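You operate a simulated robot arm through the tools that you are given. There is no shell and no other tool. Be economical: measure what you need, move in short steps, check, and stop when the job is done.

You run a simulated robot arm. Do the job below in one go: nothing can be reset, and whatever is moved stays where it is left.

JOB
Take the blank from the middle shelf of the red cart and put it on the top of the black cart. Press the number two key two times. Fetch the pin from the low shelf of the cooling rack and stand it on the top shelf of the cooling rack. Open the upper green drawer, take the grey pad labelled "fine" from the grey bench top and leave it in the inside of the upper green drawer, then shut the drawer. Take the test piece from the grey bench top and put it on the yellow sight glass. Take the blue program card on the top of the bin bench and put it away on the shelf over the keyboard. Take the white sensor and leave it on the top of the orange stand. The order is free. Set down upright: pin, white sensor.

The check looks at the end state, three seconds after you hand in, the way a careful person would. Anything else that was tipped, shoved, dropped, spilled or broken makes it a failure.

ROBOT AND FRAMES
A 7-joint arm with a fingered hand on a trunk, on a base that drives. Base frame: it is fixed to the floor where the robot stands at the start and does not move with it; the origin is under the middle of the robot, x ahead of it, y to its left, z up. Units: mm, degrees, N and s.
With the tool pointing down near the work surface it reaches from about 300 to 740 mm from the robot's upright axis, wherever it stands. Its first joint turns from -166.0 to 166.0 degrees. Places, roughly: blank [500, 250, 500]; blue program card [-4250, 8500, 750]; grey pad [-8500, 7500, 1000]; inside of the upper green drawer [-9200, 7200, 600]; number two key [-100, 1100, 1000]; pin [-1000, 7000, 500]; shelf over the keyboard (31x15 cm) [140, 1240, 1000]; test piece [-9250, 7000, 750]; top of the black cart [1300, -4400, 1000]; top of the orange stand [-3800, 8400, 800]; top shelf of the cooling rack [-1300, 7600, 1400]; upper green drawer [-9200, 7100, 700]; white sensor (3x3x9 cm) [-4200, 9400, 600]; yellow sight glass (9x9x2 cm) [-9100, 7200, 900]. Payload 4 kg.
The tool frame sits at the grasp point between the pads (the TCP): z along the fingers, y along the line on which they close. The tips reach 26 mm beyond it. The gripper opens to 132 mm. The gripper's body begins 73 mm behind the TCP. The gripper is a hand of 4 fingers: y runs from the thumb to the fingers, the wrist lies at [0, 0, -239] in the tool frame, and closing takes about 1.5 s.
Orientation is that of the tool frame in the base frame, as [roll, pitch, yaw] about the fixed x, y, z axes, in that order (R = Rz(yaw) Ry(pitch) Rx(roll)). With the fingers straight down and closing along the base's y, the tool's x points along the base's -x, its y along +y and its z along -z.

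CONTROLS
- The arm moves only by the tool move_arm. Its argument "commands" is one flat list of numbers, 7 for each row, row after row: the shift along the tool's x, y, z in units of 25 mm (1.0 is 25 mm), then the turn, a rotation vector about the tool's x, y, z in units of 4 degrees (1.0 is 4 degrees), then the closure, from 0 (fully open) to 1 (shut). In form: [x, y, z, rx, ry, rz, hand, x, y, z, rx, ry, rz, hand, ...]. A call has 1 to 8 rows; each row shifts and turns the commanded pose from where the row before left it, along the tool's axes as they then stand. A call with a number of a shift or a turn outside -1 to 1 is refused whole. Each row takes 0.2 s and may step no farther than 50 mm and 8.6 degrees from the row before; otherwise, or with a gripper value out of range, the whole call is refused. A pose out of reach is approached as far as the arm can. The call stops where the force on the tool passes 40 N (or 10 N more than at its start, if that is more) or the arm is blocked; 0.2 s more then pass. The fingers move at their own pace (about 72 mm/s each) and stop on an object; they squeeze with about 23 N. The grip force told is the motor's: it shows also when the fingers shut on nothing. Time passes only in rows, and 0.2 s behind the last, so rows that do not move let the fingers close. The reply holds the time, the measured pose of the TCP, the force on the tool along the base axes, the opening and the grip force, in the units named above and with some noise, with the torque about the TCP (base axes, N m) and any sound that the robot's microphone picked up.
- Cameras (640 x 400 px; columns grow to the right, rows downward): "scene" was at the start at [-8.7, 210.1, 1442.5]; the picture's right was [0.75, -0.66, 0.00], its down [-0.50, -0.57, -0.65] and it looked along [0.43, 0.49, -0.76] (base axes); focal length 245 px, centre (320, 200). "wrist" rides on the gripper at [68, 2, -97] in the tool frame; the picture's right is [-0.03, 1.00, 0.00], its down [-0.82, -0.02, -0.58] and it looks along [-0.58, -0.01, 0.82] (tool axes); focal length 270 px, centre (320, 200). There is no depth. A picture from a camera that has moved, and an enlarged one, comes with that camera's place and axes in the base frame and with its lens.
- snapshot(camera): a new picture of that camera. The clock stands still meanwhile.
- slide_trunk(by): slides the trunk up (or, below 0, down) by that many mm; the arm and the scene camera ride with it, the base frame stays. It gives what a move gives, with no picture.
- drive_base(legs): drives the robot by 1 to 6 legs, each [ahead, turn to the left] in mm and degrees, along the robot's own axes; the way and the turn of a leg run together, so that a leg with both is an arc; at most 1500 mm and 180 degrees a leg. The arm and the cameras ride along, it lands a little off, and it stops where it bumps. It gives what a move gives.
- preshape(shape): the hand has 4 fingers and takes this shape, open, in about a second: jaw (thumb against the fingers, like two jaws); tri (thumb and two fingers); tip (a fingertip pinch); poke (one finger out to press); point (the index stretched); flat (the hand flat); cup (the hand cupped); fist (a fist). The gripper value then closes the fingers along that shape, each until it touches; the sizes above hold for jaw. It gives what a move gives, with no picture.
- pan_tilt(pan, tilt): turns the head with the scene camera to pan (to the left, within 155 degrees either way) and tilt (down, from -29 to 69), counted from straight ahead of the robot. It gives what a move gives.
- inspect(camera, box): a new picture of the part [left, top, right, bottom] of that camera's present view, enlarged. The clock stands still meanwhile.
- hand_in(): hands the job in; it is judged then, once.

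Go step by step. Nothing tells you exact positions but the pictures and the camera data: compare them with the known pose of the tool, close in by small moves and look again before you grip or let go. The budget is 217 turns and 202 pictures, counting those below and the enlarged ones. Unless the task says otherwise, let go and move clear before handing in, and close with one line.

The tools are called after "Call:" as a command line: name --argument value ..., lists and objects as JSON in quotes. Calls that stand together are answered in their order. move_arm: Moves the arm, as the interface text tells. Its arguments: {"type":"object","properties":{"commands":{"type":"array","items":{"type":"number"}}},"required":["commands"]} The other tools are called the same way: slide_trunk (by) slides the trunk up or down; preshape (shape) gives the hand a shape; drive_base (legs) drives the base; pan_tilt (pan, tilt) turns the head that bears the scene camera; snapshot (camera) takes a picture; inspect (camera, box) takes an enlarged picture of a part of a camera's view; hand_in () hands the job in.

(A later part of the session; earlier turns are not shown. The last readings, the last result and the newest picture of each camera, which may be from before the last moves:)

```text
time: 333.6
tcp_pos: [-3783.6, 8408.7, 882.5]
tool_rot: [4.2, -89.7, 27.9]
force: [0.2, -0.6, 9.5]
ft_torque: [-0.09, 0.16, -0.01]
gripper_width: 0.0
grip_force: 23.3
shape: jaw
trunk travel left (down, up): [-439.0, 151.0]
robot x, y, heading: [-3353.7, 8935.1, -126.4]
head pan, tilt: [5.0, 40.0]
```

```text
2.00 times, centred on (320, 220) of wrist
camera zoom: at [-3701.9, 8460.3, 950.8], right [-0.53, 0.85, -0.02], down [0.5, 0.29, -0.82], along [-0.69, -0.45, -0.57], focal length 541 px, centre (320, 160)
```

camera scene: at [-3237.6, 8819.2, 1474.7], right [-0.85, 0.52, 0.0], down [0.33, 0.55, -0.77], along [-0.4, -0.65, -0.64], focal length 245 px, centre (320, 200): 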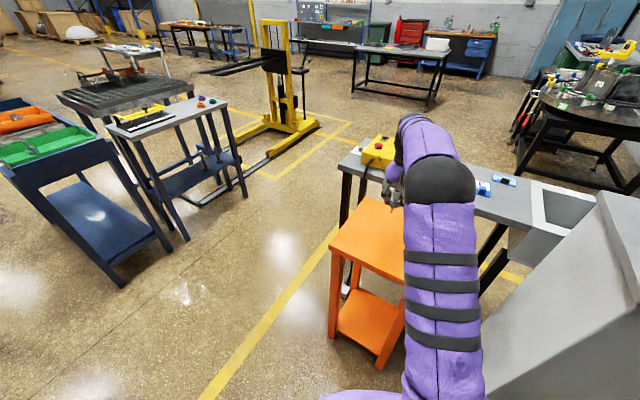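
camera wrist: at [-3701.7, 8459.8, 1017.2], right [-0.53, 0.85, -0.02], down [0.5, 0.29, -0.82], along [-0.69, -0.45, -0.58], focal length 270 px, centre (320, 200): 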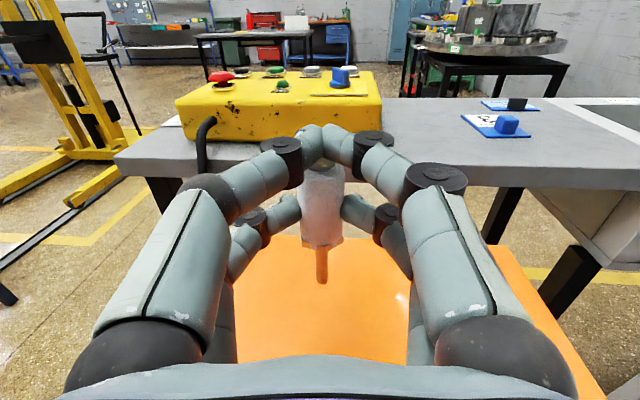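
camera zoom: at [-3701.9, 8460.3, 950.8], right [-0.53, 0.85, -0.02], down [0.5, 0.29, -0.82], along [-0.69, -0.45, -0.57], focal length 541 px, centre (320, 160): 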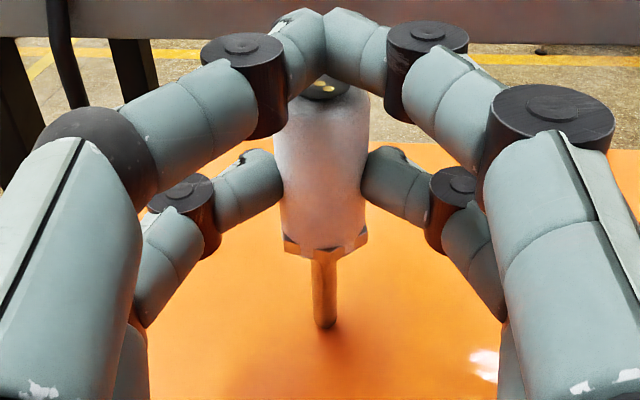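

Contact. Backing off to a light touch and releasing gradually.

Call:
move_arm --commands '[0.06, 0, 0, 0, 0, 0, 1, 0, 0, 0, 0, 0, 0, 1]'

Call:
move_arm --commands '[0, 0, 0, 0, 0, 0, 0.95, 0, 0, 0, 0, 0, 0, 0.9, 0, 0, 0, 0, 0, 0, 0.85, 0, 0, 0, 0, 0, 0, 0.81, 0, 0, 0, 0, 0, 0, 0.79, 0, 0, 0, 0, 0, 0, 0.77, 0, 0, 0, 0, 0, 0, 0.75, 0, 0, 0, 0, 0, 0, 0.73]'

Call:
snapshot --camera "wrist"

```text
time: 334.2
tcp_pos: [-3782.9, 8408.7, 882.5]
tool_rot: [12.4, -89.9, 19.7]
force: [-0.6, 1.2, 9.4]
ft_torque: [-0.04, 0.13, -0.04]
gripper_width: 0.0
grip_force: 23.1
shape: jaw
trunk travel left (down, up): [-439.0, 151.0]
robot x, y, heading: [-3351.4, 8932.0, -126.3]
head pan, tilt: [5.0, 40.0]
```

```text
time: 336.0
tcp_pos: [-3783.6, 8407.2, 881.3]
tool_rot: [38.4, -89.8, -6.4]
force: [0.4, -0.4, 0.1]
ft_torque: [-0.01, 0.02, -0.02]
gripper_width: 35.3
grip_force: 0.0
shape: jaw
trunk travel left (down, up): [-439.0, 151.0]
robot x, y, heading: [-3353.2, 8935.6, -126.5]
head pan, tilt: [5.0, 40.0]
```

```text
73 pictures are left
camera wrist: at [-3701.7, 8459.8, 950.5], right [-0.53, 0.85, -0.02], down [0.5, 0.29, -0.82], along [-0.69, -0.45, -0.58], focal length 270 px, centre (320, 200)
```

wrist: 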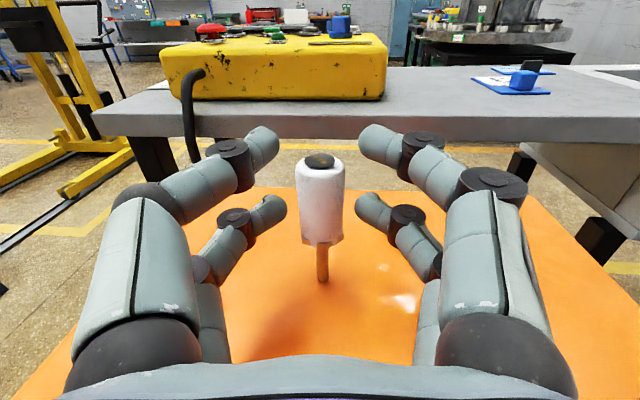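

It stands on its own. Opening wider and withdrawing straight back.

Call:
move_arm --commands '[0, 0, 0, 0, 0, 0, 0.6, 0, 0, 0, 0, 0, 0, 0.4, 0, 0, 0, 0, 0, 0, 0.3, 0, 0, -0.4, 0, 0, 0, 0.3, 0, 0, -0.8, 0, 0, 0, 0.3, 0, 0, -1, 0, 0, 0, 0.3, 0.5, 0, -1, 0, 0, 0, 0.3, 0.8, 0, -0.5, 0, 0, 0, 0.3]'

Call:
snapshot --camera "wrist"

```text
time: 337.8
tcp_pos: [-3704.5, 8457.4, 913.3]
tool_rot: [51.3, -89.9, -19.3]
force: [-0.3, -0.5, -0.6]
ft_torque: [-0.02, 0.03, -0.03]
gripper_width: 92.2
grip_force: 0.0
shape: jaw
trunk travel left (down, up): [-439.0, 151.0]
robot x, y, heading: [-3356.8, 8937.8, -126.7]
head pan, tilt: [5.0, 40.0]
```

```text
72 pictures are left
camera wrist: at [-3623.6, 8509.1, 983.0], right [-0.53, 0.85, -0.02], down [0.5, 0.29, -0.82], along [-0.69, -0.45, -0.58], focal length 270 px, centre (320, 200)
```

wrist: 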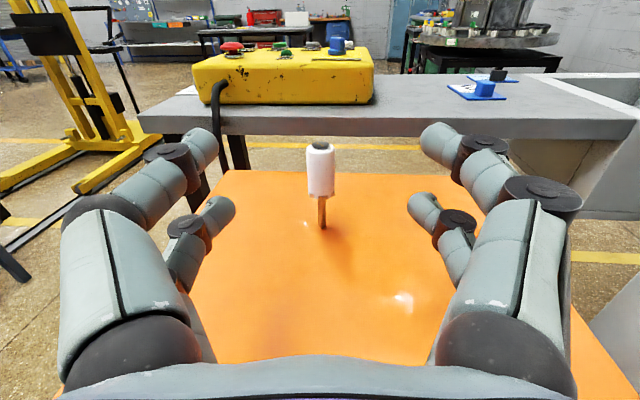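

The sensor stands upright. Backing off and folding the arm, then heading west to the grey bench.

Call:
drive_base --legs '[[-300, 0]]'

Call:
move_arm --commands '[0, 0, -0.4, 0, -1, 0, 0.3, -0.03, 0, -0.4, 0, -1, 0, 0.3, -0.06, 0, -0.4, 0, -1, 0, 0.3, -0.08, 0, -0.39, 0, -1, 0, 0.3, -0.11, 0, -0.38, 0, -1, 0, 0.3, -0.14, 0, -0.38, 0, -1, 0, 0.3, -0.16, 0, -0.37, 0, -1, 0, 0.3, -0.19, 0, -0.35, 0, -1, 0, 0.3]'

Call:
move_arm --commands '[-0.21, 0, -0.34, 0, -1, 0, 0.3, -0.24, 0, -0.32, 0, -1, 0, 0.3, -0.26, 0, -0.31, 0, -1, 0, 0.3, -0.28, 0, -0.29, 0, -1, 0, 0.3, -0.3, 0, -0.27, 0, -1, 0, 0.3, -0.32, 0, -0.25, 0, -1, 0, 0.3, -0.33, 0, -0.22, 0, -1, 0, 0.3, -0.35, 0, -0.2, 0, -1, 0, 0.3]'

Call:
move_arm --commands '[-0.36, 0, -0.18, 0, -1, 0, 0.3, -0.37, 0, -0.15, 0, -1, 0, 0.3, -0.38, 0, -0.12, 0, -1, 0, 0.3, -0.39, 0, -0.1, 0, -1, 0, 0.3]'

Call:
slide_trunk --by 150

```text
time: 339.8
tcp_pos: [-3525.2, 8697.6, 914.6]
tool_rot: [43.6, -89.8, -11.3]
force: [-0.1, -0.4, -0.7]
ft_torque: [0.03, 0.0, -0.02]
gripper_width: 92.2
grip_force: 0.1
shape: jaw
trunk travel left (down, up): [-439.0, 151.0]
robot x, y, heading: [-3175.0, 9180.2, -126.4]
head pan, tilt: [5.0, 40.0]
```

```text
time: 341.6
tcp_pos: [-3457.4, 8739.9, 913.0]
tool_rot: [180.0, -58.0, -147.7]
force: [0.0, -0.6, -0.4]
ft_torque: [0.01, 0.0, -0.01]
gripper_width: 92.0
grip_force: 0.0
shape: jaw
trunk travel left (down, up): [-439.0, 151.0]
robot x, y, heading: [-3170.3, 9179.2, -126.4]
head pan, tilt: [5.0, 40.0]
```

```text
time: 343.4
tcp_pos: [-3389.6, 8783.7, 913.4]
tool_rot: [179.9, -26.0, -147.8]
force: [-0.1, 1.2, -0.1]
ft_torque: [-0.04, 0.0, -0.02]
gripper_width: 92.2
grip_force: 0.1
shape: jaw
trunk travel left (down, up): [-439.0, 151.0]
robot x, y, heading: [-3176.6, 9176.8, -126.3]
head pan, tilt: [5.0, 40.0]
```

```text
time: 344.4
tcp_pos: [-3360.4, 8802.2, 913.2]
tool_rot: [179.7, -11.9, -147.8]
force: [0.3, -0.6, 0.0]
ft_torque: [0.0, -0.01, 0.02]
gripper_width: 92.2
grip_force: 0.2
shape: jaw
out of reach, approached as far as the arm can: row 4
trunk travel left (down, up): [-439.0, 151.0]
robot x, y, heading: [-3173.8, 9179.0, -126.4]
head pan, tilt: [5.0, 40.0]
```

```text
time: 346.2
tcp_pos: [-3361.3, 8801.8, 1061.5]
tool_rot: [179.7, -12.2, -147.8]
force: [0.1, 1.0, 0.1]
ft_torque: [-0.03, -0.01, 0.0]
gripper_width: 92.1
grip_force: 0.2
shape: jaw
trunk travel left (down, up): [-589.0, 1.0]
robot x, y, heading: [-3175.6, 9179.0, -126.4]
head pan, tilt: [5.0, 40.0]
```

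Driving south around the orange stand, then west between the bin bench and the pallet lifter.

Call:
drive_base --legs '[[0, 46.4], [1300, 0], [0, -69.5], [986, 0], [0, -26.3]]'

Call:
pan_tilt --pan 0 --tilt 20

Call:
snapshot --camera "scene"

```text
time: 364.6
tcp_pos: [-4199.6, 7288.7, 1062.8]
tool_rot: [179.7, -12.0, 163.2]
force: [0.3, 0.0, -0.3]
ft_torque: [-0.01, 0.04, -0.02]
gripper_width: 92.1
grip_force: 0.1
shape: jaw
trunk travel left (down, up): [-589.0, 1.0]
robot x, y, heading: [-3788.5, 7393.9, -175.4]
head pan, tilt: [5.0, 40.0]
```

```text
time: 365.4
tcp_pos: [-4199.2, 7288.7, 1062.0]
tool_rot: [179.7, -12.1, 163.2]
force: [1.0, 0.0, 0.1]
ft_torque: [-0.01, 0.01, 0.02]
gripper_width: 92.0
grip_force: 0.2
shape: jaw
trunk travel left (down, up): [-589.0, 1.0]
robot x, y, heading: [-3789.1, 7394.0, -175.4]
head pan, tilt: [0.0, 20.0]
```

```text
71 pictures are left
camera scene: at [-3813.7, 7237.2, 1656.1], right [-0.08, 1.0, 0.0], down [0.34, 0.03, -0.94], along [-0.94, -0.07, -0.34], focal length 245 px, centre (320, 200)
```

scene: 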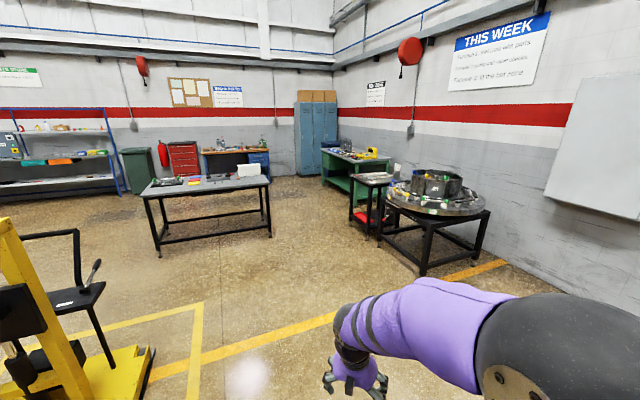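

Call:
inspect --camera "scene" --box '[290, 130, 410, 220]'

```text
4.44 times, centred on (350, 175) of scene
camera zoom: at [-3813.7, 7237.2, 1656.1], right [-0.08, 1.0, 0.0], down [0.34, 0.03, -0.94], along [-0.94, -0.07, -0.34], focal length 1090 px, centre (187, 311)
```

zoom: 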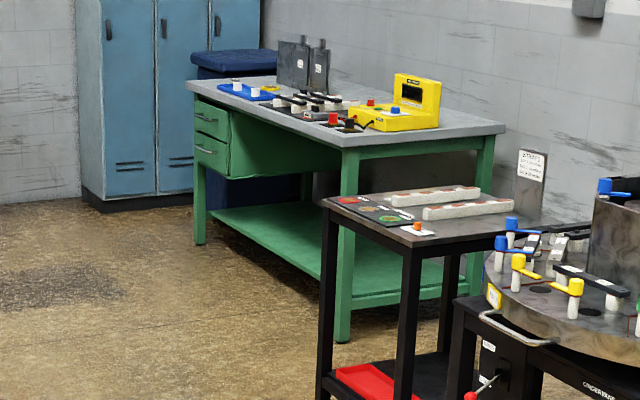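

The grey-topped green bench has its two drawers at its far west end, facing south-east. Driving to a spot in front of the drawers.

Call:
drive_base --legs '[[0, 4.5], [1500, 0], [1500, 0], [252, 0], [0, 13.7], [1500, 0]]'

Call:
drive_base --legs '[[150, 0], [0, -85]]'

Call:
pan_tilt --pan 5 --tilt 30

Call:
snapshot --camera "scene"

```text
time: 389.7
tcp_pos: [-8748.3, 6086.9, 1061.3]
tool_rot: [179.7, -12.2, -179.2]
force: [-0.7, -0.3, -1.0]
ft_torque: [0.0, -0.01, -0.01]
gripper_width: 92.1
grip_force: 0.2
shape: jaw
trunk travel left (down, up): [-589.0, 1.0]
robot x, y, heading: [-8396.1, 6309.3, -157.8]
head pan, tilt: [0.0, 20.0]
```

```text
time: 395.1
tcp_pos: [-8785.4, 6589.6, 1061.7]
tool_rot: [179.7, -12.1, 95.7]
force: [0.3, -0.5, -0.1]
ft_torque: [-0.01, -0.02, 0.01]
gripper_width: 91.9
grip_force: 0.1
shape: jaw
trunk travel left (down, up): [-589.0, 1.0]
robot x, y, heading: [-8530.3, 6258.0, 117.2]
head pan, tilt: [0.0, 20.0]
```

```text
time: 395.8
tcp_pos: [-8786.4, 6587.0, 1062.1]
tool_rot: [179.6, -12.2, 95.8]
force: [0.6, 0.1, 0.1]
ft_torque: [-0.02, 0.03, 0.0]
gripper_width: 92.1
grip_force: 0.1
shape: jaw
trunk travel left (down, up): [-589.0, 1.0]
robot x, y, heading: [-8531.1, 6254.7, 117.0]
head pan, tilt: [5.0, 30.0]
```

```text
69 pictures are left
camera scene: at [-8688.9, 6206.0, 1640.1], right [0.85, 0.53, 0.0], down [0.27, -0.42, -0.87], along [-0.46, 0.73, -0.5], focal length 245 px, centre (320, 200)
```

scene: 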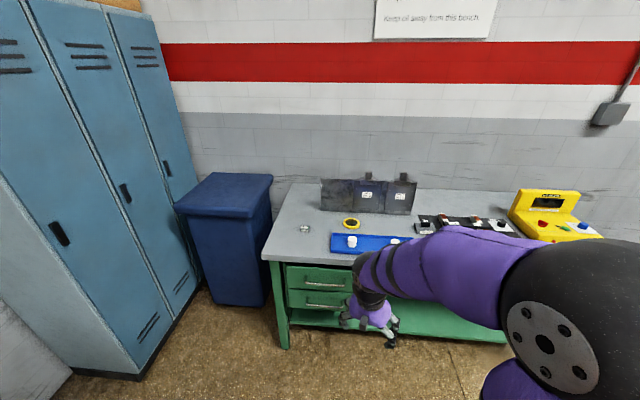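

Call:
inspect --camera "scene" --box '[260, 170, 420, 270]'

Call:
inspect --camera "scene" --box '[320, 170, 560, 260]'

```text
4.00 times, centred on (340, 220) of scene
camera zoom: at [-8688.9, 6206.0, 1640.1], right [0.85, 0.53, 0.0], down [0.27, -0.42, -0.87], along [-0.46, 0.73, -0.5], focal length 981 px, centre (240, 120)
```

zoom: 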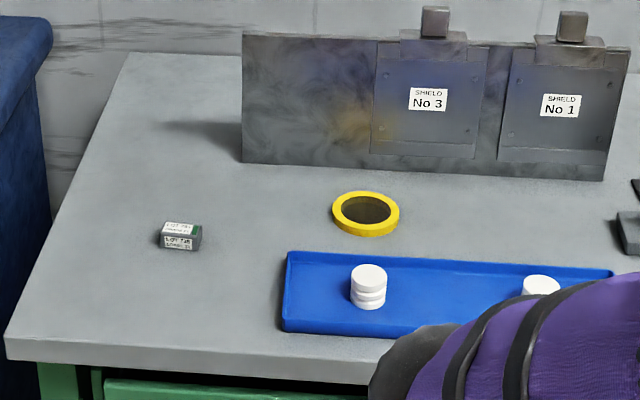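

```text
2.67 times, centred on (440, 215) of scene
camera zoom: at [-8688.9, 6206.0, 1640.1], right [0.85, 0.53, 0.0], down [0.27, -0.42, -0.87], along [-0.46, 0.73, -0.5], focal length 654 px, centre (0, 160)
```

zoom: 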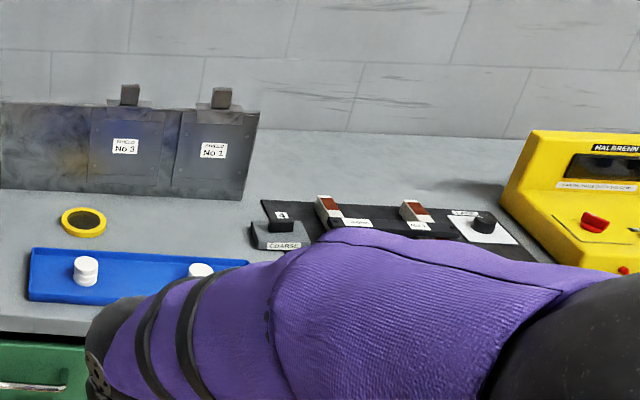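

Test piece, sight glass and pads are located; the upper drawer's bar handle is near [−9072, 6858, 771]. I'll make the hand vertical, yaw it, then roll it to pinch the bar with fingers above and below.

Call:
drive_base --legs '[[0, -2]]'

Call:
move_arm --commands '[0.5, 0, 0, 0, -1, 0, 0.3, 0.5, 0, 0, 0, -1, 0, 0.3, 0.2, 0, 0, 0, -1, 0, 0.3, 0, 0, 0, 0, 0, 1, 0.3, 0, 0, 0, 0, 0, 1, 0.3, 0, 0, 0, 0, 0, 1, 0.3, 0, 0, 0, 0, 0, 1, 0.3, 0, 0, 0, 0, 0, 1, 0.3]'

Call:
move_arm --commands '[0, 0, 0, 0, 0, 1, 0.3, 0, 0, 0, 0, 0, 1, 0.3, 0, 0, 0, 0, 0, 1, 0.3, 0, 0, 0, 0, 0, 1, 0.3, 0, 0, 0, 0, 0, 1, 0.3, 0, 0, 0, 0, 0, 1, 0.3, 0, 0, 0, 0, 0, 1, 0.3, 0, 0, 0, 0, 0, 1, 0.3]'

Call:
move_arm --commands '[0, 0, 0, 0, 0, 1, 0.3, 0, 0, 0, 0, 0, 1, 0.3, 0, 0, 0, 0, 0, 1, 0.3, 0, 0, 0, 0, 0, 1, 0.3, 0, 0, 0, 0, 0, 0.75, 0.3]'

```text
time: 396.6
tcp_pos: [-8773.1, 6597.0, 1061.8]
tool_rot: [179.7, -12.0, 93.7]
force: [0.0, 0.3, 0.2]
ft_torque: [-0.02, 0.01, -0.02]
gripper_width: 92.3
grip_force: 0.0
shape: jaw
trunk travel left (down, up): [-589.0, 1.0]
robot x, y, heading: [-8535.6, 6255.8, 114.8]
head pan, tilt: [5.0, 30.0]
```

```text
time: 398.4
tcp_pos: [-8774.6, 6626.1, 1067.3]
tool_rot: [179.7, -0.1, 73.6]
force: [-0.5, -0.3, -0.3]
ft_torque: [0.01, -0.02, 0.03]
gripper_width: 91.9
grip_force: 0.0
shape: jaw
trunk travel left (down, up): [-589.0, 1.0]
robot x, y, heading: [-8528.1, 6248.1, 115.2]
head pan, tilt: [5.0, 30.0]
```

```text
time: 400.2
tcp_pos: [-8775.0, 6627.3, 1067.9]
tool_rot: [179.9, -0.4, 41.6]
force: [0.7, -0.7, -0.1]
ft_torque: [-0.02, -0.03, 0.0]
gripper_width: 92.1
grip_force: 0.0
shape: jaw
trunk travel left (down, up): [-589.0, 1.0]
robot x, y, heading: [-8534.5, 6253.2, 114.9]
head pan, tilt: [5.0, 30.0]
```

```text
time: 401.4
tcp_pos: [-8774.8, 6627.9, 1066.0]
tool_rot: [-180.0, -0.3, 22.6]
force: [0.8, -0.3, -0.4]
ft_torque: [-0.02, -0.03, -0.01]
gripper_width: 91.9
grip_force: 0.0
shape: jaw
trunk travel left (down, up): [-589.0, 1.0]
robot x, y, heading: [-8534.2, 6252.7, 115.1]
head pan, tilt: [5.0, 30.0]
```

Now rolling the hand to horizontal while moving it left toward the handle.

Call:
move_arm --commands '[-0.315, -0.42, 0, 1, 0, -0.5, 0.3, -0.315, -0.42, 0.03, 1, 0, 0, 0.3, -0.315, -0.416, 0.058, 1, 0, 0, 0.3, -0.315, -0.411, 0.087, 1, 0, 0, 0.3, -0.315, -0.404, 0.116, 1, 0, 0, 0.3, -0.315, -0.395, 0.144, 1, 0, 0, 0.3, -0.315, -0.384, 0.171, 1, 0, 0, 0.3, -0.315, -0.371, 0.197, 1, 0, 0, 0.3]'

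Call:
move_arm --commands '[-0.315, -0.356, 0.223, 1, 0, 0, 0.3, -0.315, -0.34, 0.247, 1, 0, 0, 0.3, -0.315, -0.322, 0.27, 1, 0, 0, 0.3, -0.315, -0.302, 0.292, 1, 0, 0, 0.3, -0.315, -0.281, 0.312, 1, 0, 0, 0.3, -0.315, -0.259, 0.331, 1, 0, 0, 0.3, -0.315, -0.235, 0.348, 1, 0, 0, 0.3, -0.315, -0.21, 0.364, 1, 0, 0, 0.3]'

Call:
move_arm --commands '[-0.315, -0.184, 0.378, 1, 0, 0, 0.3, -0.315, -0.158, 0.389, 1, 0, 0, 0.3, -0.315, -0.13, 0.4, 1, 0, 0, 0.3, -0.315, -0.102, 0.407, 1, 0, 0, 0.3, -0.315, -0.073, 0.414, 1, 0, 0, 0.3, -0.315, -0.044, 0.418, 1, 0, 0, 0.3, 0, 0, 0, 0.5, 0, 0, 0.3]'

Call:
slide_trunk --by -200

Call:
snapshot --camera "wrist"

```text
time: 403.2
tcp_pos: [-8867.5, 6677.7, 1064.4]
tool_rot: [-148.0, -0.4, 24.7]
force: [0.6, -0.3, 0.7]
ft_torque: [-0.01, 0.02, 0.01]
gripper_width: 92.2
grip_force: 0.0
shape: jaw
trunk travel left (down, up): [-589.0, 1.0]
robot x, y, heading: [-8531.7, 6255.0, 115.0]
head pan, tilt: [5.0, 30.0]
```

```text
time: 405.0
tcp_pos: [-8960.6, 6726.9, 1065.1]
tool_rot: [-116.0, -0.4, 24.6]
force: [0.1, 0.7, -0.3]
ft_torque: [0.01, 0.04, -0.04]
gripper_width: 92.0
grip_force: 0.0
shape: jaw
trunk travel left (down, up): [-589.0, 1.0]
robot x, y, heading: [-8533.3, 6254.2, 115.2]
head pan, tilt: [5.0, 30.0]
```

```text
time: 406.6
tcp_pos: [-9030.4, 6764.7, 1065.0]
tool_rot: [-89.9, -0.4, 24.8]
force: [0.2, 0.4, -0.1]
ft_torque: [0.02, -0.02, -0.02]
gripper_width: 92.1
grip_force: 0.2
shape: jaw
trunk travel left (down, up): [-589.0, 1.0]
robot x, y, heading: [-8532.4, 6255.5, 115.2]
head pan, tilt: [5.0, 30.0]
```

```text
time: 408.8
tcp_pos: [-9029.8, 6764.8, 865.5]
tool_rot: [-90.0, -0.4, 24.7]
force: [0.2, 0.0, 0.4]
ft_torque: [-0.03, 0.03, 0.0]
gripper_width: 92.0
grip_force: 0.1
shape: jaw
trunk travel left (down, up): [-389.0, 201.0]
robot x, y, heading: [-8530.3, 6256.0, 115.1]
head pan, tilt: [5.0, 30.0]
```

```text
66 pictures are left
camera wrist: at [-8927.3, 6705.1, 864.6], right [-0.02, -0.01, -1.0], down [-0.5, -0.87, 0.02], along [-0.87, 0.5, 0.01], focal length 270 px, centre (320, 200)
```

wrist: 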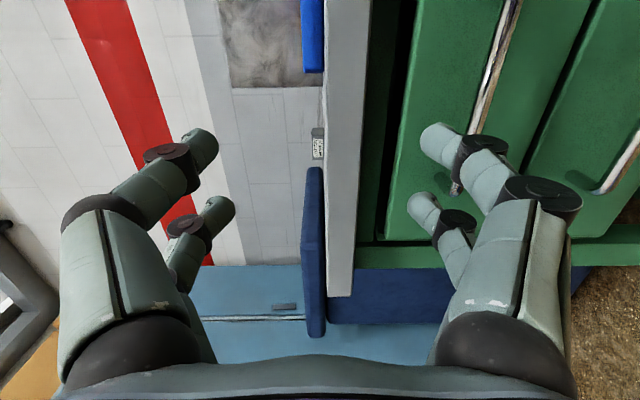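

The bar handle is in view at z≈760, centred on the hand. Lowering to its height.

Call:
slide_trunk --by -105

Call:
move_arm --commands '[0, 0, 0.8, 0, 0, 0, 0.4, 0, 0, 0.8, 0, 0, 0, 0.4]'

Call:
snapshot --camera "wrist"

```text
time: 410.1
tcp_pos: [-9030.3, 6765.4, 760.0]
tool_rot: [-90.0, -0.4, 24.7]
force: [-0.3, -0.2, -0.5]
ft_torque: [-0.01, 0.02, -0.02]
gripper_width: 91.9
grip_force: 0.0
shape: jaw
trunk travel left (down, up): [-284.0, 306.0]
robot x, y, heading: [-8535.5, 6254.6, 115.3]
head pan, tilt: [5.0, 30.0]
```

```text
time: 410.8
tcp_pos: [-9046.5, 6801.8, 759.6]
tool_rot: [-90.1, -0.5, 24.5]
force: [0.4, -1.0, 0.3]
ft_torque: [-0.02, 0.0, -0.05]
gripper_width: 79.7
grip_force: 0.0
shape: jaw
trunk travel left (down, up): [-284.0, 306.0]
robot x, y, heading: [-8534.0, 6253.5, 115.1]
head pan, tilt: [5.0, 30.0]
```

```text
65 pictures are left
camera wrist: at [-8944.0, 6741.6, 759.0], right [-0.02, -0.01, -1.0], down [-0.5, -0.87, 0.02], along [-0.87, 0.5, 0.01], focal length 270 px, centre (320, 200)
```

wrist: 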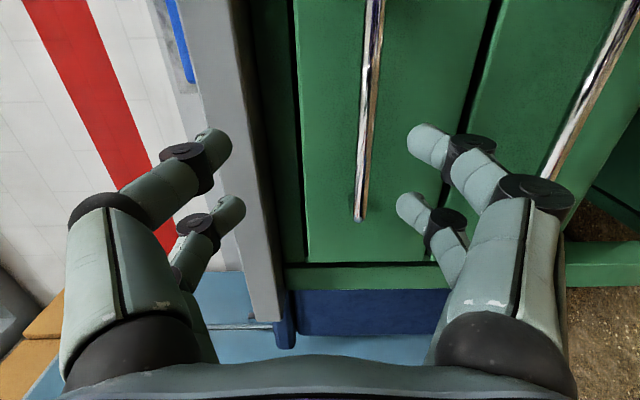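

Call:
slide_trunk --by -23

Call:
move_arm --commands '[0, 0, 0.55, 0, 0, 0, 0.5, 0, 0, 0.5, 0, 0, 0, 0.55]'

Call:
snapshot --camera "wrist"

```text
time: 411.4
tcp_pos: [-9046.5, 6800.9, 736.1]
tool_rot: [-90.0, -0.5, 24.7]
force: [-0.6, 0.2, 0.0]
ft_torque: [-0.01, 0.02, 0.0]
gripper_width: 79.6
grip_force: 0.1
shape: jaw
trunk travel left (down, up): [-261.0, 329.0]
robot x, y, heading: [-8529.7, 6253.3, 115.1]
head pan, tilt: [5.0, 30.0]
```

```text
time: 412.0
tcp_pos: [-9057.2, 6825.5, 737.8]
tool_rot: [-90.1, -0.4, 24.7]
force: [-0.1, -0.4, -0.3]
ft_torque: [0.0, -0.01, 0.0]
gripper_width: 59.9
grip_force: 0.0
shape: jaw
trunk travel left (down, up): [-261.0, 329.0]
robot x, y, heading: [-8531.6, 6255.1, 115.0]
head pan, tilt: [5.0, 30.0]
```

```text
64 pictures are left
camera wrist: at [-8955.1, 6765.5, 736.6], right [-0.02, -0.01, -1.0], down [-0.5, -0.87, 0.02], along [-0.87, 0.5, 0.01], focal length 270 px, centre (320, 200)
```

wrist: 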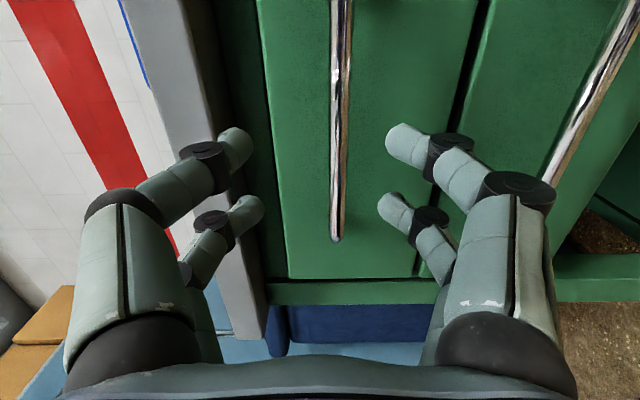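

Call:
move_arm --commands '[0, 0.1, 0.2, 0, 0, 0, 0.8, 0, 0, 0, 0, 0, 0, 1, 0, 0, 0, 0, 0, 0, 1, 0, 0, 0, 0, 0, 0, 1, 0, 0, 0, 0, 0, 0, 1]'

Call:
snapshot --camera "wrist"

```text
time: 413.2
tcp_pos: [-9059.5, 6830.0, 734.6]
tool_rot: [-90.0, -0.3, 24.8]
force: [-0.9, 0.0, -0.4]
ft_torque: [-0.02, 0.0, -0.04]
gripper_width: 0.0
grip_force: 22.8
shape: jaw
trunk travel left (down, up): [-261.0, 329.0]
robot x, y, heading: [-8529.0, 6252.2, 115.0]
head pan, tilt: [5.0, 30.0]
```

```text
63 pictures are left
camera wrist: at [-8957.1, 6770.1, 734.0], right [-0.02, -0.01, -1.0], down [-0.5, -0.87, 0.02], along [-0.87, 0.5, 0.01], focal length 270 px, centre (320, 200)
```

wrist: 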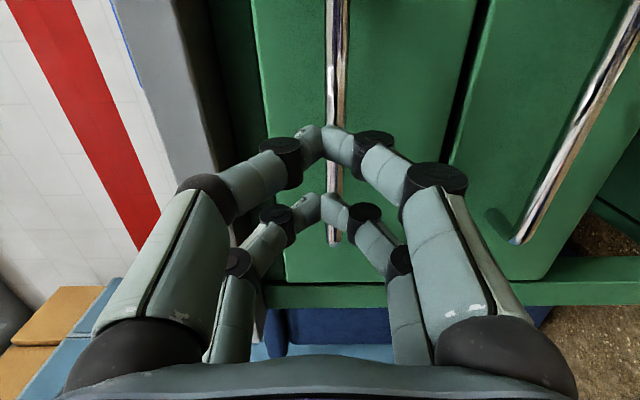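

The bar is deeper than the fingertips. Opening, advancing 22 mm, closing again.

Call:
move_arm --commands '[0, 0, 0, 0, 0, 0, 0.7, 0, 0, 0, 0, 0, 0, 0.6, 0, 0.12, 0.45, 0, 0, 0, 0.6, 0, 0, 0.45, 0, 0, 0, 0.6, 0, 0, 0, 0, 0, 0, 1, 0, 0, 0, 0, 0, 0, 1, 0, 0, 0, 0, 0, 0, 1, 0, 0, 0, 0, 0, 0, 1]'

Call:
snapshot --camera "wrist"

```text
time: 415.0
tcp_pos: [-9069.3, 6850.5, 730.4]
tool_rot: [-90.0, -0.5, 24.6]
force: [-0.1, 0.5, 0.3]
ft_torque: [-0.02, 0.01, 0.01]
gripper_width: 0.1
grip_force: 23.8
shape: jaw
trunk travel left (down, up): [-261.0, 329.0]
robot x, y, heading: [-8531.1, 6251.3, 115.2]
head pan, tilt: [5.0, 30.0]
```

```text
62 pictures are left
camera wrist: at [-8966.5, 6790.5, 730.8], right [-0.02, -0.01, -1.0], down [-0.5, -0.87, 0.02], along [-0.87, 0.5, 0.01], focal length 270 px, centre (320, 200)
```

wrist: 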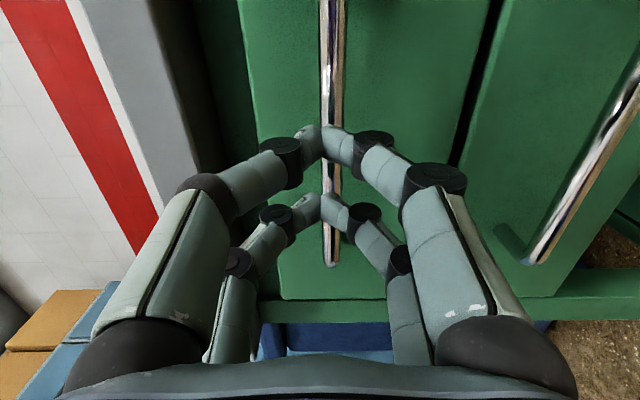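

The bar sits about 30 mm behind the bench edge. Advancing 27 mm more and 5 mm lower.

Call:
move_arm --commands '[0, 0, 0, 0, 0, 0, 0.7, 0, 0, 0, 0, 0, 0, 0.6, 0, 0.2, 0.55, 0, 0, 0, 0.6, 0, 0, 0.55, 0, 0, 0, 0.6, 0, 0, 0, 0, 0, 0, 1, 0, 0, 0, 0, 0, 0, 1, 0, 0, 0, 0, 0, 0, 1, 0, 0, 0, 0, 0, 0, 1]'

Call:
snapshot --camera "wrist"

```text
time: 416.8
tcp_pos: [-9080.2, 6875.9, 726.6]
tool_rot: [-90.1, -0.4, 24.7]
force: [3.7, -4.1, -1.2]
ft_torque: [-0.03, 0.0, -0.08]
gripper_width: 5.4
grip_force: 22.8
shape: jaw
trunk travel left (down, up): [-261.0, 329.0]
robot x, y, heading: [-8532.9, 6249.6, 115.0]
head pan, tilt: [5.0, 30.0]
```

```text
61 pictures are left
camera wrist: at [-8977.6, 6815.2, 725.4], right [-0.02, -0.01, -1.0], down [-0.5, -0.87, 0.02], along [-0.87, 0.5, 0.01], focal length 270 px, centre (320, 200)
```

wrist: 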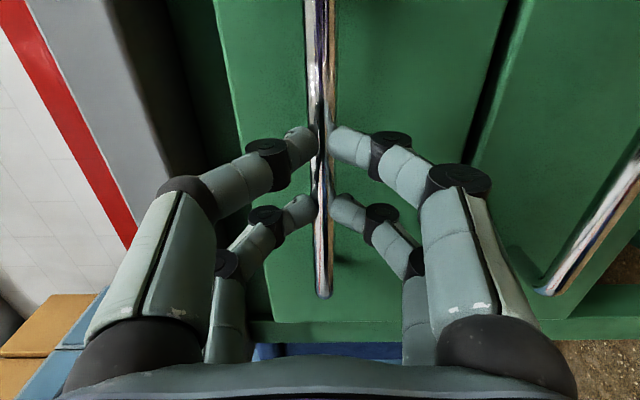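

The bar is gripped by both pairs. Pulling the drawer open by driving back.

Call:
drive_base --legs '[[-240, 0]]'

Call:
snapshot --camera "scene"

```text
time: 418.6
tcp_pos: [-8977.1, 6657.9, 726.3]
tool_rot: [-90.0, -0.3, 24.6]
force: [0.6, -0.1, 0.7]
ft_torque: [-0.02, 0.0, -0.02]
gripper_width: 3.3
grip_force: 23.5
shape: jaw
trunk travel left (down, up): [-261.0, 329.0]
robot x, y, heading: [-8431.9, 6032.5, 114.9]
head pan, tilt: [5.0, 30.0]
```

```text
60 pictures are left
camera scene: at [-8588.4, 5993.7, 1312.0], right [0.87, 0.5, 0.0], down [0.25, -0.43, -0.87], along [-0.43, 0.75, -0.5], focal length 245 px, centre (320, 200)
```

scene: 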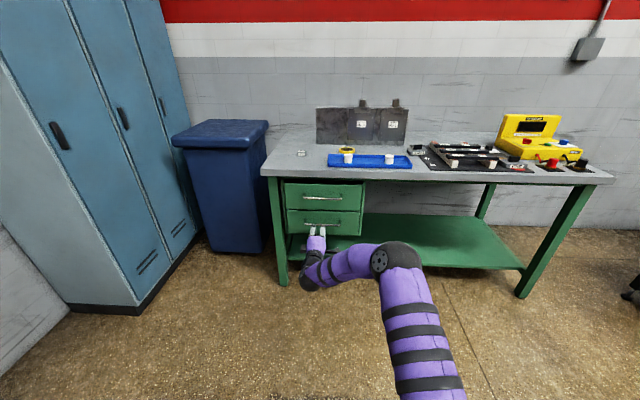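

The grip slipped off the bar. I'll go back and take it deeper so the fingertips close behind the bar.

Call:
move_arm --commands '[0, 0, 0, 0, 0, 0, 0.8, 0, 0, 0, 0, 0, 0, 0.6, 0, 0, 0, 0, 0, 0, 0.6]'

Call:
drive_base --legs '[[235, 0]]'

Call:
move_arm --commands '[0, 0, 0.3, 0, 0, 0, 0.6, 0, 0, 0.2, 0, 0, 0, 0.6, 0, 0, 0.2, 0, 0, 0, 0.6]'

Call:
snapshot --camera "wrist"

```text
time: 419.4
tcp_pos: [-8977.2, 6658.4, 726.3]
tool_rot: [-90.1, -0.4, 24.5]
force: [0.5, 0.4, 0.3]
ft_torque: [0.02, -0.01, 0.0]
gripper_width: 52.2
grip_force: 0.2
shape: jaw
trunk travel left (down, up): [-261.0, 329.0]
robot x, y, heading: [-8427.7, 6035.2, 115.0]
head pan, tilt: [5.0, 30.0]
```

```text
time: 421.2
tcp_pos: [-9077.1, 6868.5, 726.8]
tool_rot: [-89.9, -0.4, 24.7]
force: [0.2, -0.3, 0.5]
ft_torque: [0.01, -0.04, 0.0]
gripper_width: 52.6
grip_force: 0.0
shape: jaw
trunk travel left (down, up): [-261.0, 329.0]
robot x, y, heading: [-8527.1, 6248.1, 115.0]
head pan, tilt: [5.0, 30.0]
```

```text
time: 422.0
tcp_pos: [-9086.2, 6884.4, 725.7]
tool_rot: [-90.0, -0.4, 24.8]
force: [0.5, -0.4, 0.8]
ft_torque: [0.01, -0.01, 0.01]
gripper_width: 52.1
grip_force: 0.2
shape: jaw
trunk travel left (down, up): [-261.0, 329.0]
robot x, y, heading: [-8530.0, 6245.4, 115.0]
head pan, tilt: [5.0, 30.0]
```

```text
59 pictures are left
camera wrist: at [-8982.2, 6825.2, 725.7], right [-0.02, -0.01, -1.0], down [-0.5, -0.87, 0.02], along [-0.87, 0.5, 0.01], focal length 270 px, centre (320, 200)
```

wrist: 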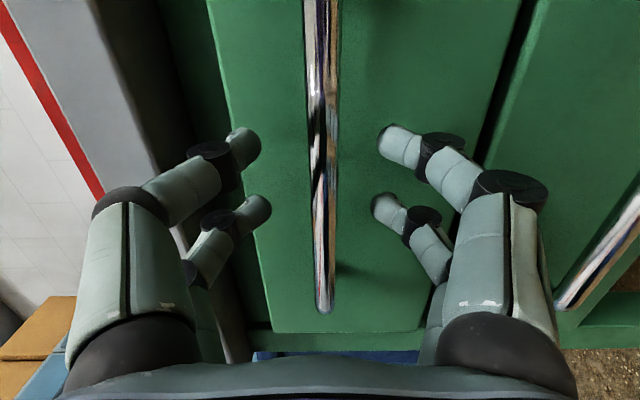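

Call:
move_arm --commands '[0, 0, 0.2, 0, 0, 0, 0.6, 0, 0, 0.2, 0, 0, 0, 0.6]'

Call:
move_arm --commands '[0, 0, 0, 0, 0, 0, 1, 0, 0, 0, 0, 0, 0, 1, 0, 0, 0, 0, 0, 0, 1, 0, 0, 0, 0, 0, 0, 1]'

Call:
snapshot --camera "wrist"

```text
time: 422.6
tcp_pos: [-9088.1, 6892.7, 725.4]
tool_rot: [-90.0, -0.3, 24.7]
force: [0.2, -0.1, 0.0]
ft_torque: [-0.01, 0.01, 0.0]
gripper_width: 52.4
grip_force: 0.1
shape: jaw
trunk travel left (down, up): [-261.0, 329.0]
robot x, y, heading: [-8528.3, 6245.6, 115.0]
head pan, tilt: [5.0, 30.0]
```

```text
time: 423.6
tcp_pos: [-9089.3, 6893.4, 727.1]
tool_rot: [-90.0, -0.4, 24.8]
force: [-0.1, 1.6, 1.8]
ft_torque: [0.04, -0.04, 0.01]
gripper_width: 0.0
grip_force: 23.7
shape: jaw
trunk travel left (down, up): [-261.0, 329.0]
robot x, y, heading: [-8531.3, 6245.3, 115.4]
head pan, tilt: [5.0, 30.0]
```

```text
58 pictures are left
camera wrist: at [-8986.4, 6834.1, 725.6], right [-0.02, -0.01, -1.0], down [-0.5, -0.87, 0.02], along [-0.87, 0.5, 0.01], focal length 270 px, centre (320, 200)
```

wrist: 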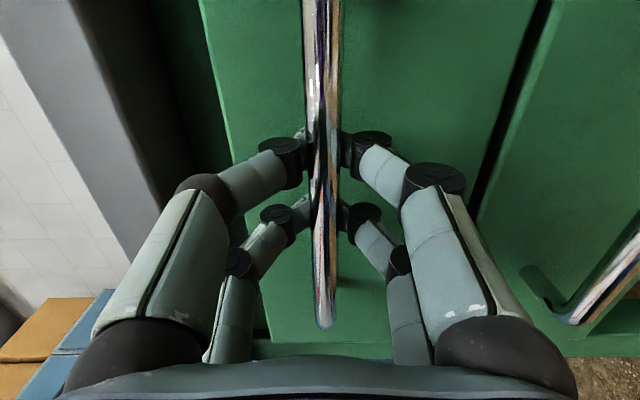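

The fingertips now close behind the bar. Pulling back.

Call:
drive_base --legs '[[-260, 0]]'

Call:
snapshot --camera "scene"

```text
time: 425.4
tcp_pos: [-8977.0, 6654.3, 724.7]
tool_rot: [-90.0, -0.4, 24.7]
force: [-0.5, 0.0, 0.0]
ft_torque: [0.02, 0.0, 0.0]
gripper_width: 0.0
grip_force: 23.0
shape: jaw
trunk travel left (down, up): [-261.0, 329.0]
robot x, y, heading: [-8417.8, 6008.8, 115.2]
head pan, tilt: [5.0, 30.0]
```

```text
57 pictures are left
camera scene: at [-8575.4, 5966.5, 1312.0], right [0.86, 0.5, 0.0], down [0.25, -0.43, -0.87], along [-0.44, 0.75, -0.5], focal length 245 px, centre (320, 200)
```

scene: 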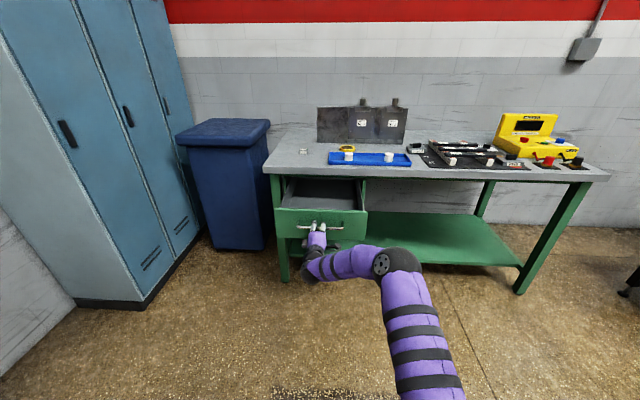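

The drawer is open. Let me find the "fine" pad now that the bench is fully visible.

Call:
inspect --camera "scene" --box '[400, 110, 600, 190]'

Call:
move_arm --commands '[0, 0, 0, 0, 0, 0, 0.7, 0, 0, 0, 0, 0, 0, 0.5, 0, 0, 0, 0, 0, 0, 0.4, 0, 0, -1, 0, 0, 0, 0.4, 0, 0, -1, 0, 0, 0, 0.4, 0, 0, -1, 0, 0, 0, 0.4]'

```text
3.20 times, centred on (500, 150) of scene
camera zoom: at [-8575.4, 5966.5, 1312.0], right [0.86, 0.5, 0.0], down [0.25, -0.43, -0.87], along [-0.44, 0.75, -0.5], focal length 785 px, centre (-256, 360)
```

zoom: 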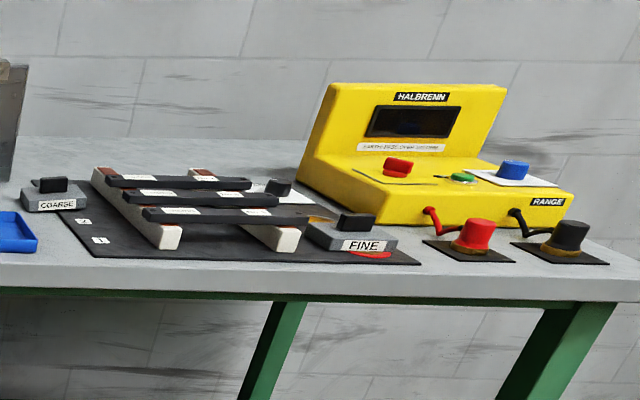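

```text
time: 426.9
tcp_pos: [-8947.2, 6585.5, 725.7]
tool_rot: [-90.1, -0.4, 24.8]
force: [0.0, -0.7, -0.6]
ft_torque: [-0.01, 0.0, 0.0]
gripper_width: 78.7
grip_force: 0.1
shape: jaw
trunk travel left (down, up): [-261.0, 329.0]
robot x, y, heading: [-8418.8, 6012.3, 115.0]
head pan, tilt: [5.0, 30.0]
```

The "FINE" pad sits near [−8356, 7388], with a black grip bar on top. I'll return the hand to vertical while pulling back, then raise.

Call:
move_arm --commands '[0, 0, -0.5, -1, 0, 0, 0.3, 0, 0.035, -0.5, -1, 0, 0, 0.3, 0, 0.07, -0.495, -1, 0, 0, 0.3, 0, 0.104, -0.489, -1, 0, 0, 0.3, 0, 0.138, -0.48, -1, 0, 0, 0.3, 0, 0.171, -0.47, -1, 0, 0, 0.3, 0, 0.2, -0.457, -1, 0, 0, 0.3, 0, 0.235, -0.44, -1, 0, 0, 0.3]'

Call:
slide_trunk --by 320

Call:
move_arm --commands '[0, 0.265, -0.424, -1, 0, 0, 0.3, 0, 0.294, -0.405, -1, 0, 0, 0.3, 0, 0.32, -0.383, -1, 0, 0, 0.3, 0, 0.35, -0.36, -1, 0, 0, 0.3, 0, 0.37, -0.335, -1, 0, 0, 0.3, 0, 0.39, -0.31, -1, 0, 0, 0.3, 0, 0.41, -0.28, -1, 0, 0, 0.3, 0, 0.43, -0.25, -1, 0, 0, 0.3]'

Call:
move_arm --commands '[0, 0.45, -0.22, -1, 0, 0, 0.3, 0, 0.465, -0.19, -1, 0, 0, 0.3, 0, 0.475, -0.155, -1, 0, 0, 0.3, 0, 0.485, -0.12, -1, 0, 0, 0.3, 0, 0.49, -0.085, -1, 0, 0, 0.3, 0, 0.5, -0.05, -1, 0, 0, 0.3, 0, 0, 0, -0.5, 0, 0, 0.3]'

```text
time: 428.6
tcp_pos: [-8904.6, 6495.0, 725.8]
tool_rot: [-122.1, -0.4, 24.8]
force: [0.3, -0.6, -0.2]
ft_torque: [-0.03, 0.04, -0.01]
gripper_width: 91.8
grip_force: 0.0
shape: jaw
trunk travel left (down, up): [-261.0, 329.0]
robot x, y, heading: [-8419.6, 6011.9, 115.2]
head pan, tilt: [5.0, 30.0]
```

```text
time: 431.8
tcp_pos: [-8905.4, 6494.4, 1045.7]
tool_rot: [-122.1, -0.4, 24.7]
force: [-0.5, -0.5, -0.3]
ft_torque: [0.0, 0.01, -0.03]
gripper_width: 92.0
grip_force: 0.1
shape: jaw
trunk travel left (down, up): [-581.0, 9.0]
robot x, y, heading: [-8416.4, 6009.7, 115.2]
head pan, tilt: [5.0, 30.0]
```

```text
time: 433.6
tcp_pos: [-8861.1, 6404.1, 1045.5]
tool_rot: [-154.2, -0.4, 24.8]
force: [0.0, -0.6, -0.7]
ft_torque: [0.01, -0.02, -0.05]
gripper_width: 92.3
grip_force: 0.1
shape: jaw
trunk travel left (down, up): [-581.0, 9.0]
robot x, y, heading: [-8418.3, 6009.3, 115.2]
head pan, tilt: [5.0, 30.0]
```

```text
time: 435.2
tcp_pos: [-8831.5, 6336.4, 1045.9]
tool_rot: [179.9, -0.4, 24.7]
force: [0.1, -1.0, 0.6]
ft_torque: [0.0, -0.01, 0.03]
gripper_width: 92.0
grip_force: 0.1
shape: jaw
trunk travel left (down, up): [-581.0, 9.0]
robot x, y, heading: [-8416.4, 6008.0, 114.9]
head pan, tilt: [5.0, 30.0]
```

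Hand vertical and raised. Driving over in front of the "fine" pad.

Call:
drive_base --legs '[[0, -47.5], [895, 0], [0, 50]]'

Call:
snapshot --camera "wrist"

Call:
pan_tilt --pan 0 --tilt 40

Call:
snapshot --camera "scene"

```text
time: 444.8
tcp_pos: [-8511.7, 7146.7, 1045.9]
tool_rot: [180.0, -0.4, 27.4]
force: [-0.3, 0.1, -0.1]
ft_torque: [0.01, 0.02, -0.01]
gripper_width: 92.2
grip_force: 0.0
shape: jaw
trunk travel left (down, up): [-581.0, 9.0]
robot x, y, heading: [-8083.3, 6837.3, 118.2]
head pan, tilt: [5.0, 30.0]
```

```text
55 pictures are left
camera wrist: at [-8450.3, 7176.2, 1143.6], right [0.44, -0.9, 0.0], down [-0.74, -0.36, 0.57], along [-0.51, -0.25, -0.82], focal length 270 px, centre (320, 200)
```

wrist: 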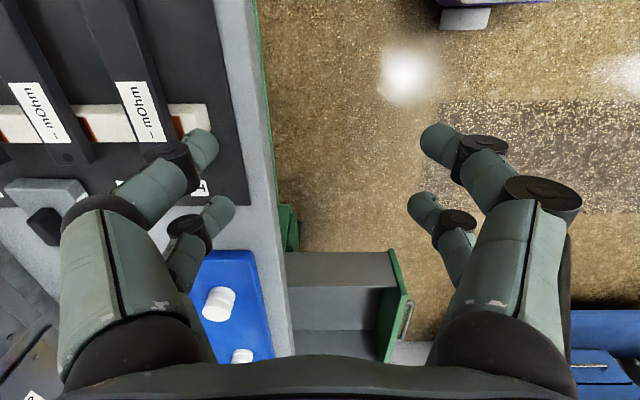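

```text
time: 445.5
tcp_pos: [-8510.5, 7146.5, 1045.2]
tool_rot: [179.9, -0.4, 27.4]
force: [-0.2, -0.3, -0.2]
ft_torque: [0.01, 0.02, 0.01]
gripper_width: 92.1
grip_force: 0.1
shape: jaw
trunk travel left (down, up): [-581.0, 9.0]
robot x, y, heading: [-8081.5, 6836.6, 118.1]
head pan, tilt: [0.0, 40.0]
```

```text
54 pictures are left
camera scene: at [-8227.6, 6788.3, 1616.8], right [0.88, 0.47, 0.0], down [0.3, -0.57, -0.77], along [-0.36, 0.68, -0.64], focal length 245 px, centre (320, 200)
```

scene: 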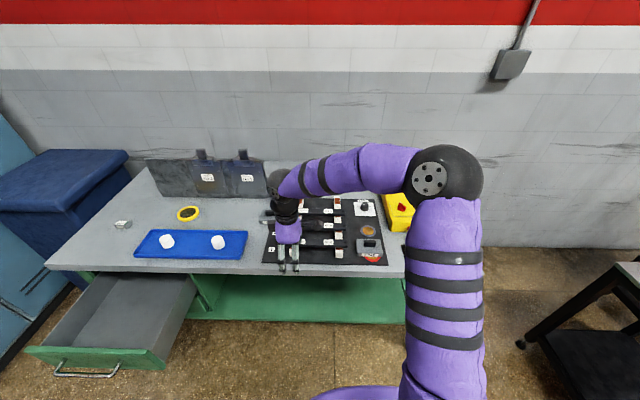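

The "fine" pad is at about [−8340, 7393]. Moving the hand above it.

Call:
move_arm --commands '[0.945, -0.51, 0, 0, 0, 0, 0.4, 0.945, -0.51, 0, 0, 0, 0, 0.4, 0.945, -0.51, 0, 0, 0, 0, 0.4, 0.945, -0.51, 0, 0, 0, 0, 0.4, 0.945, -0.51, 0, 0, 0, 0, 0.4, 0.945, -0.51, 0, 0, 0, 0, 0.4, 0.945, -0.51, 0, 0, 0, 0, 0.4, 0.945, -0.51, 0, 0, 0, 0, 0.4]'

Call:
move_arm --commands '[0.945, -0.51, 0, 0, 0, 0, 0.4, 0.945, -0.51, 0, 0, 0, 0, 0.4, 0.945, -0.51, 0, 0, 0, 0, 0.4]'

Call:
snapshot --camera "wrist"

```text
time: 447.3
tcp_pos: [-8390.0, 7326.6, 1046.9]
tool_rot: [179.9, -0.4, 27.5]
force: [0.4, -0.2, 0.6]
ft_torque: [0.01, 0.0, 0.02]
gripper_width: 80.0
grip_force: 0.0
shape: jaw
trunk travel left (down, up): [-581.0, 9.0]
robot x, y, heading: [-8077.0, 6841.2, 118.3]
head pan, tilt: [0.0, 40.0]
```

```text
time: 448.1
tcp_pos: [-8345.9, 7392.2, 1047.3]
tool_rot: [179.9, -0.3, 27.5]
force: [-0.9, -0.8, -0.2]
ft_torque: [-0.04, 0.02, -0.02]
gripper_width: 80.0
grip_force: 0.0
shape: jaw
trunk travel left (down, up): [-581.0, 9.0]
robot x, y, heading: [-8084.3, 6839.1, 118.1]
head pan, tilt: [0.0, 40.0]
```

```text
53 pictures are left
camera wrist: at [-8285.4, 7421.1, 1145.8], right [0.44, -0.9, 0.0], down [-0.74, -0.36, 0.57], along [-0.51, -0.25, -0.82], focal length 270 px, centre (320, 200)
```

wrist: 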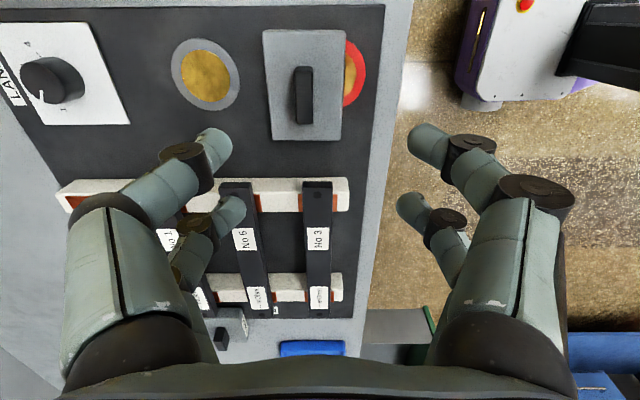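

Call:
move_arm --commands '[0.38, -0.57, 0, 0, 0, 0, 0.5, 0, 0, 1, 0, 0, 0, 0.5, 0, 0, 1, 0, 0, 0, 0.5, 0, 0, 1, 0, 0, 0, 0.5, 0, 0, 0.6, 0, 0, 0, 0.5]'

Call:
snapshot --camera "wrist"

```text
time: 449.3
tcp_pos: [-8343.8, 7408.6, 957.1]
tool_rot: [179.9, -0.4, 27.5]
force: [0.2, -0.3, 0.6]
ft_torque: [0.01, -0.04, -0.02]
gripper_width: 66.2
grip_force: 0.1
shape: jaw
trunk travel left (down, up): [-581.0, 9.0]
robot x, y, heading: [-8081.9, 6837.9, 117.8]
head pan, tilt: [0.0, 40.0]
```

```text
52 pictures are left
camera wrist: at [-8283.0, 7438.0, 1054.7], right [0.44, -0.9, 0.0], down [-0.74, -0.36, 0.57], along [-0.51, -0.25, -0.82], focal length 270 px, centre (320, 200)
```

wrist: 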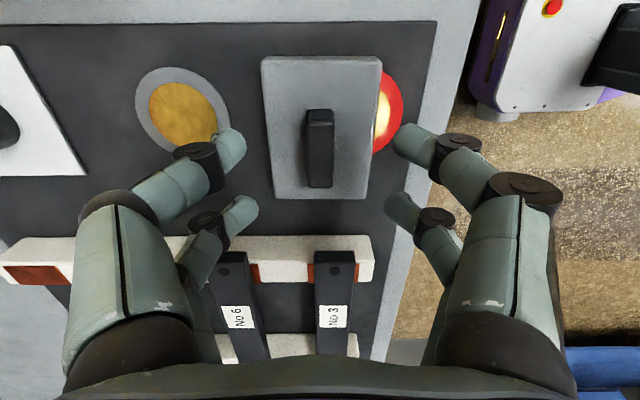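

Call:
move_arm --commands '[0, 0, 0.8, 0, 0, 0, 0.5, 0, 0, 0.8, 0, 0, 0, 0.55, 0, 0, 0.12, 0, 0, 0, 0.6]'

Call:
snapshot --camera "wrist"

```text
time: 450.1
tcp_pos: [-8343.2, 7409.6, 914.8]
tool_rot: [180.0, -0.4, 27.6]
force: [-0.7, -0.3, 0.3]
ft_torque: [-0.01, -0.01, -0.01]
gripper_width: 53.0
grip_force: 0.1
shape: jaw
trunk travel left (down, up): [-581.0, 9.0]
robot x, y, heading: [-8083.3, 6841.8, 118.1]
head pan, tilt: [0.0, 40.0]
```

```text
51 pictures are left
camera wrist: at [-8282.4, 7439.0, 1012.4], right [0.44, -0.9, 0.0], down [-0.74, -0.36, 0.57], along [-0.51, -0.25, -0.82], focal length 270 px, centre (320, 200)
```

wrist: 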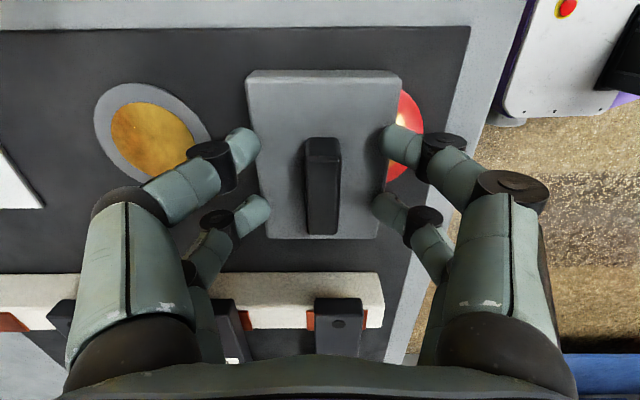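

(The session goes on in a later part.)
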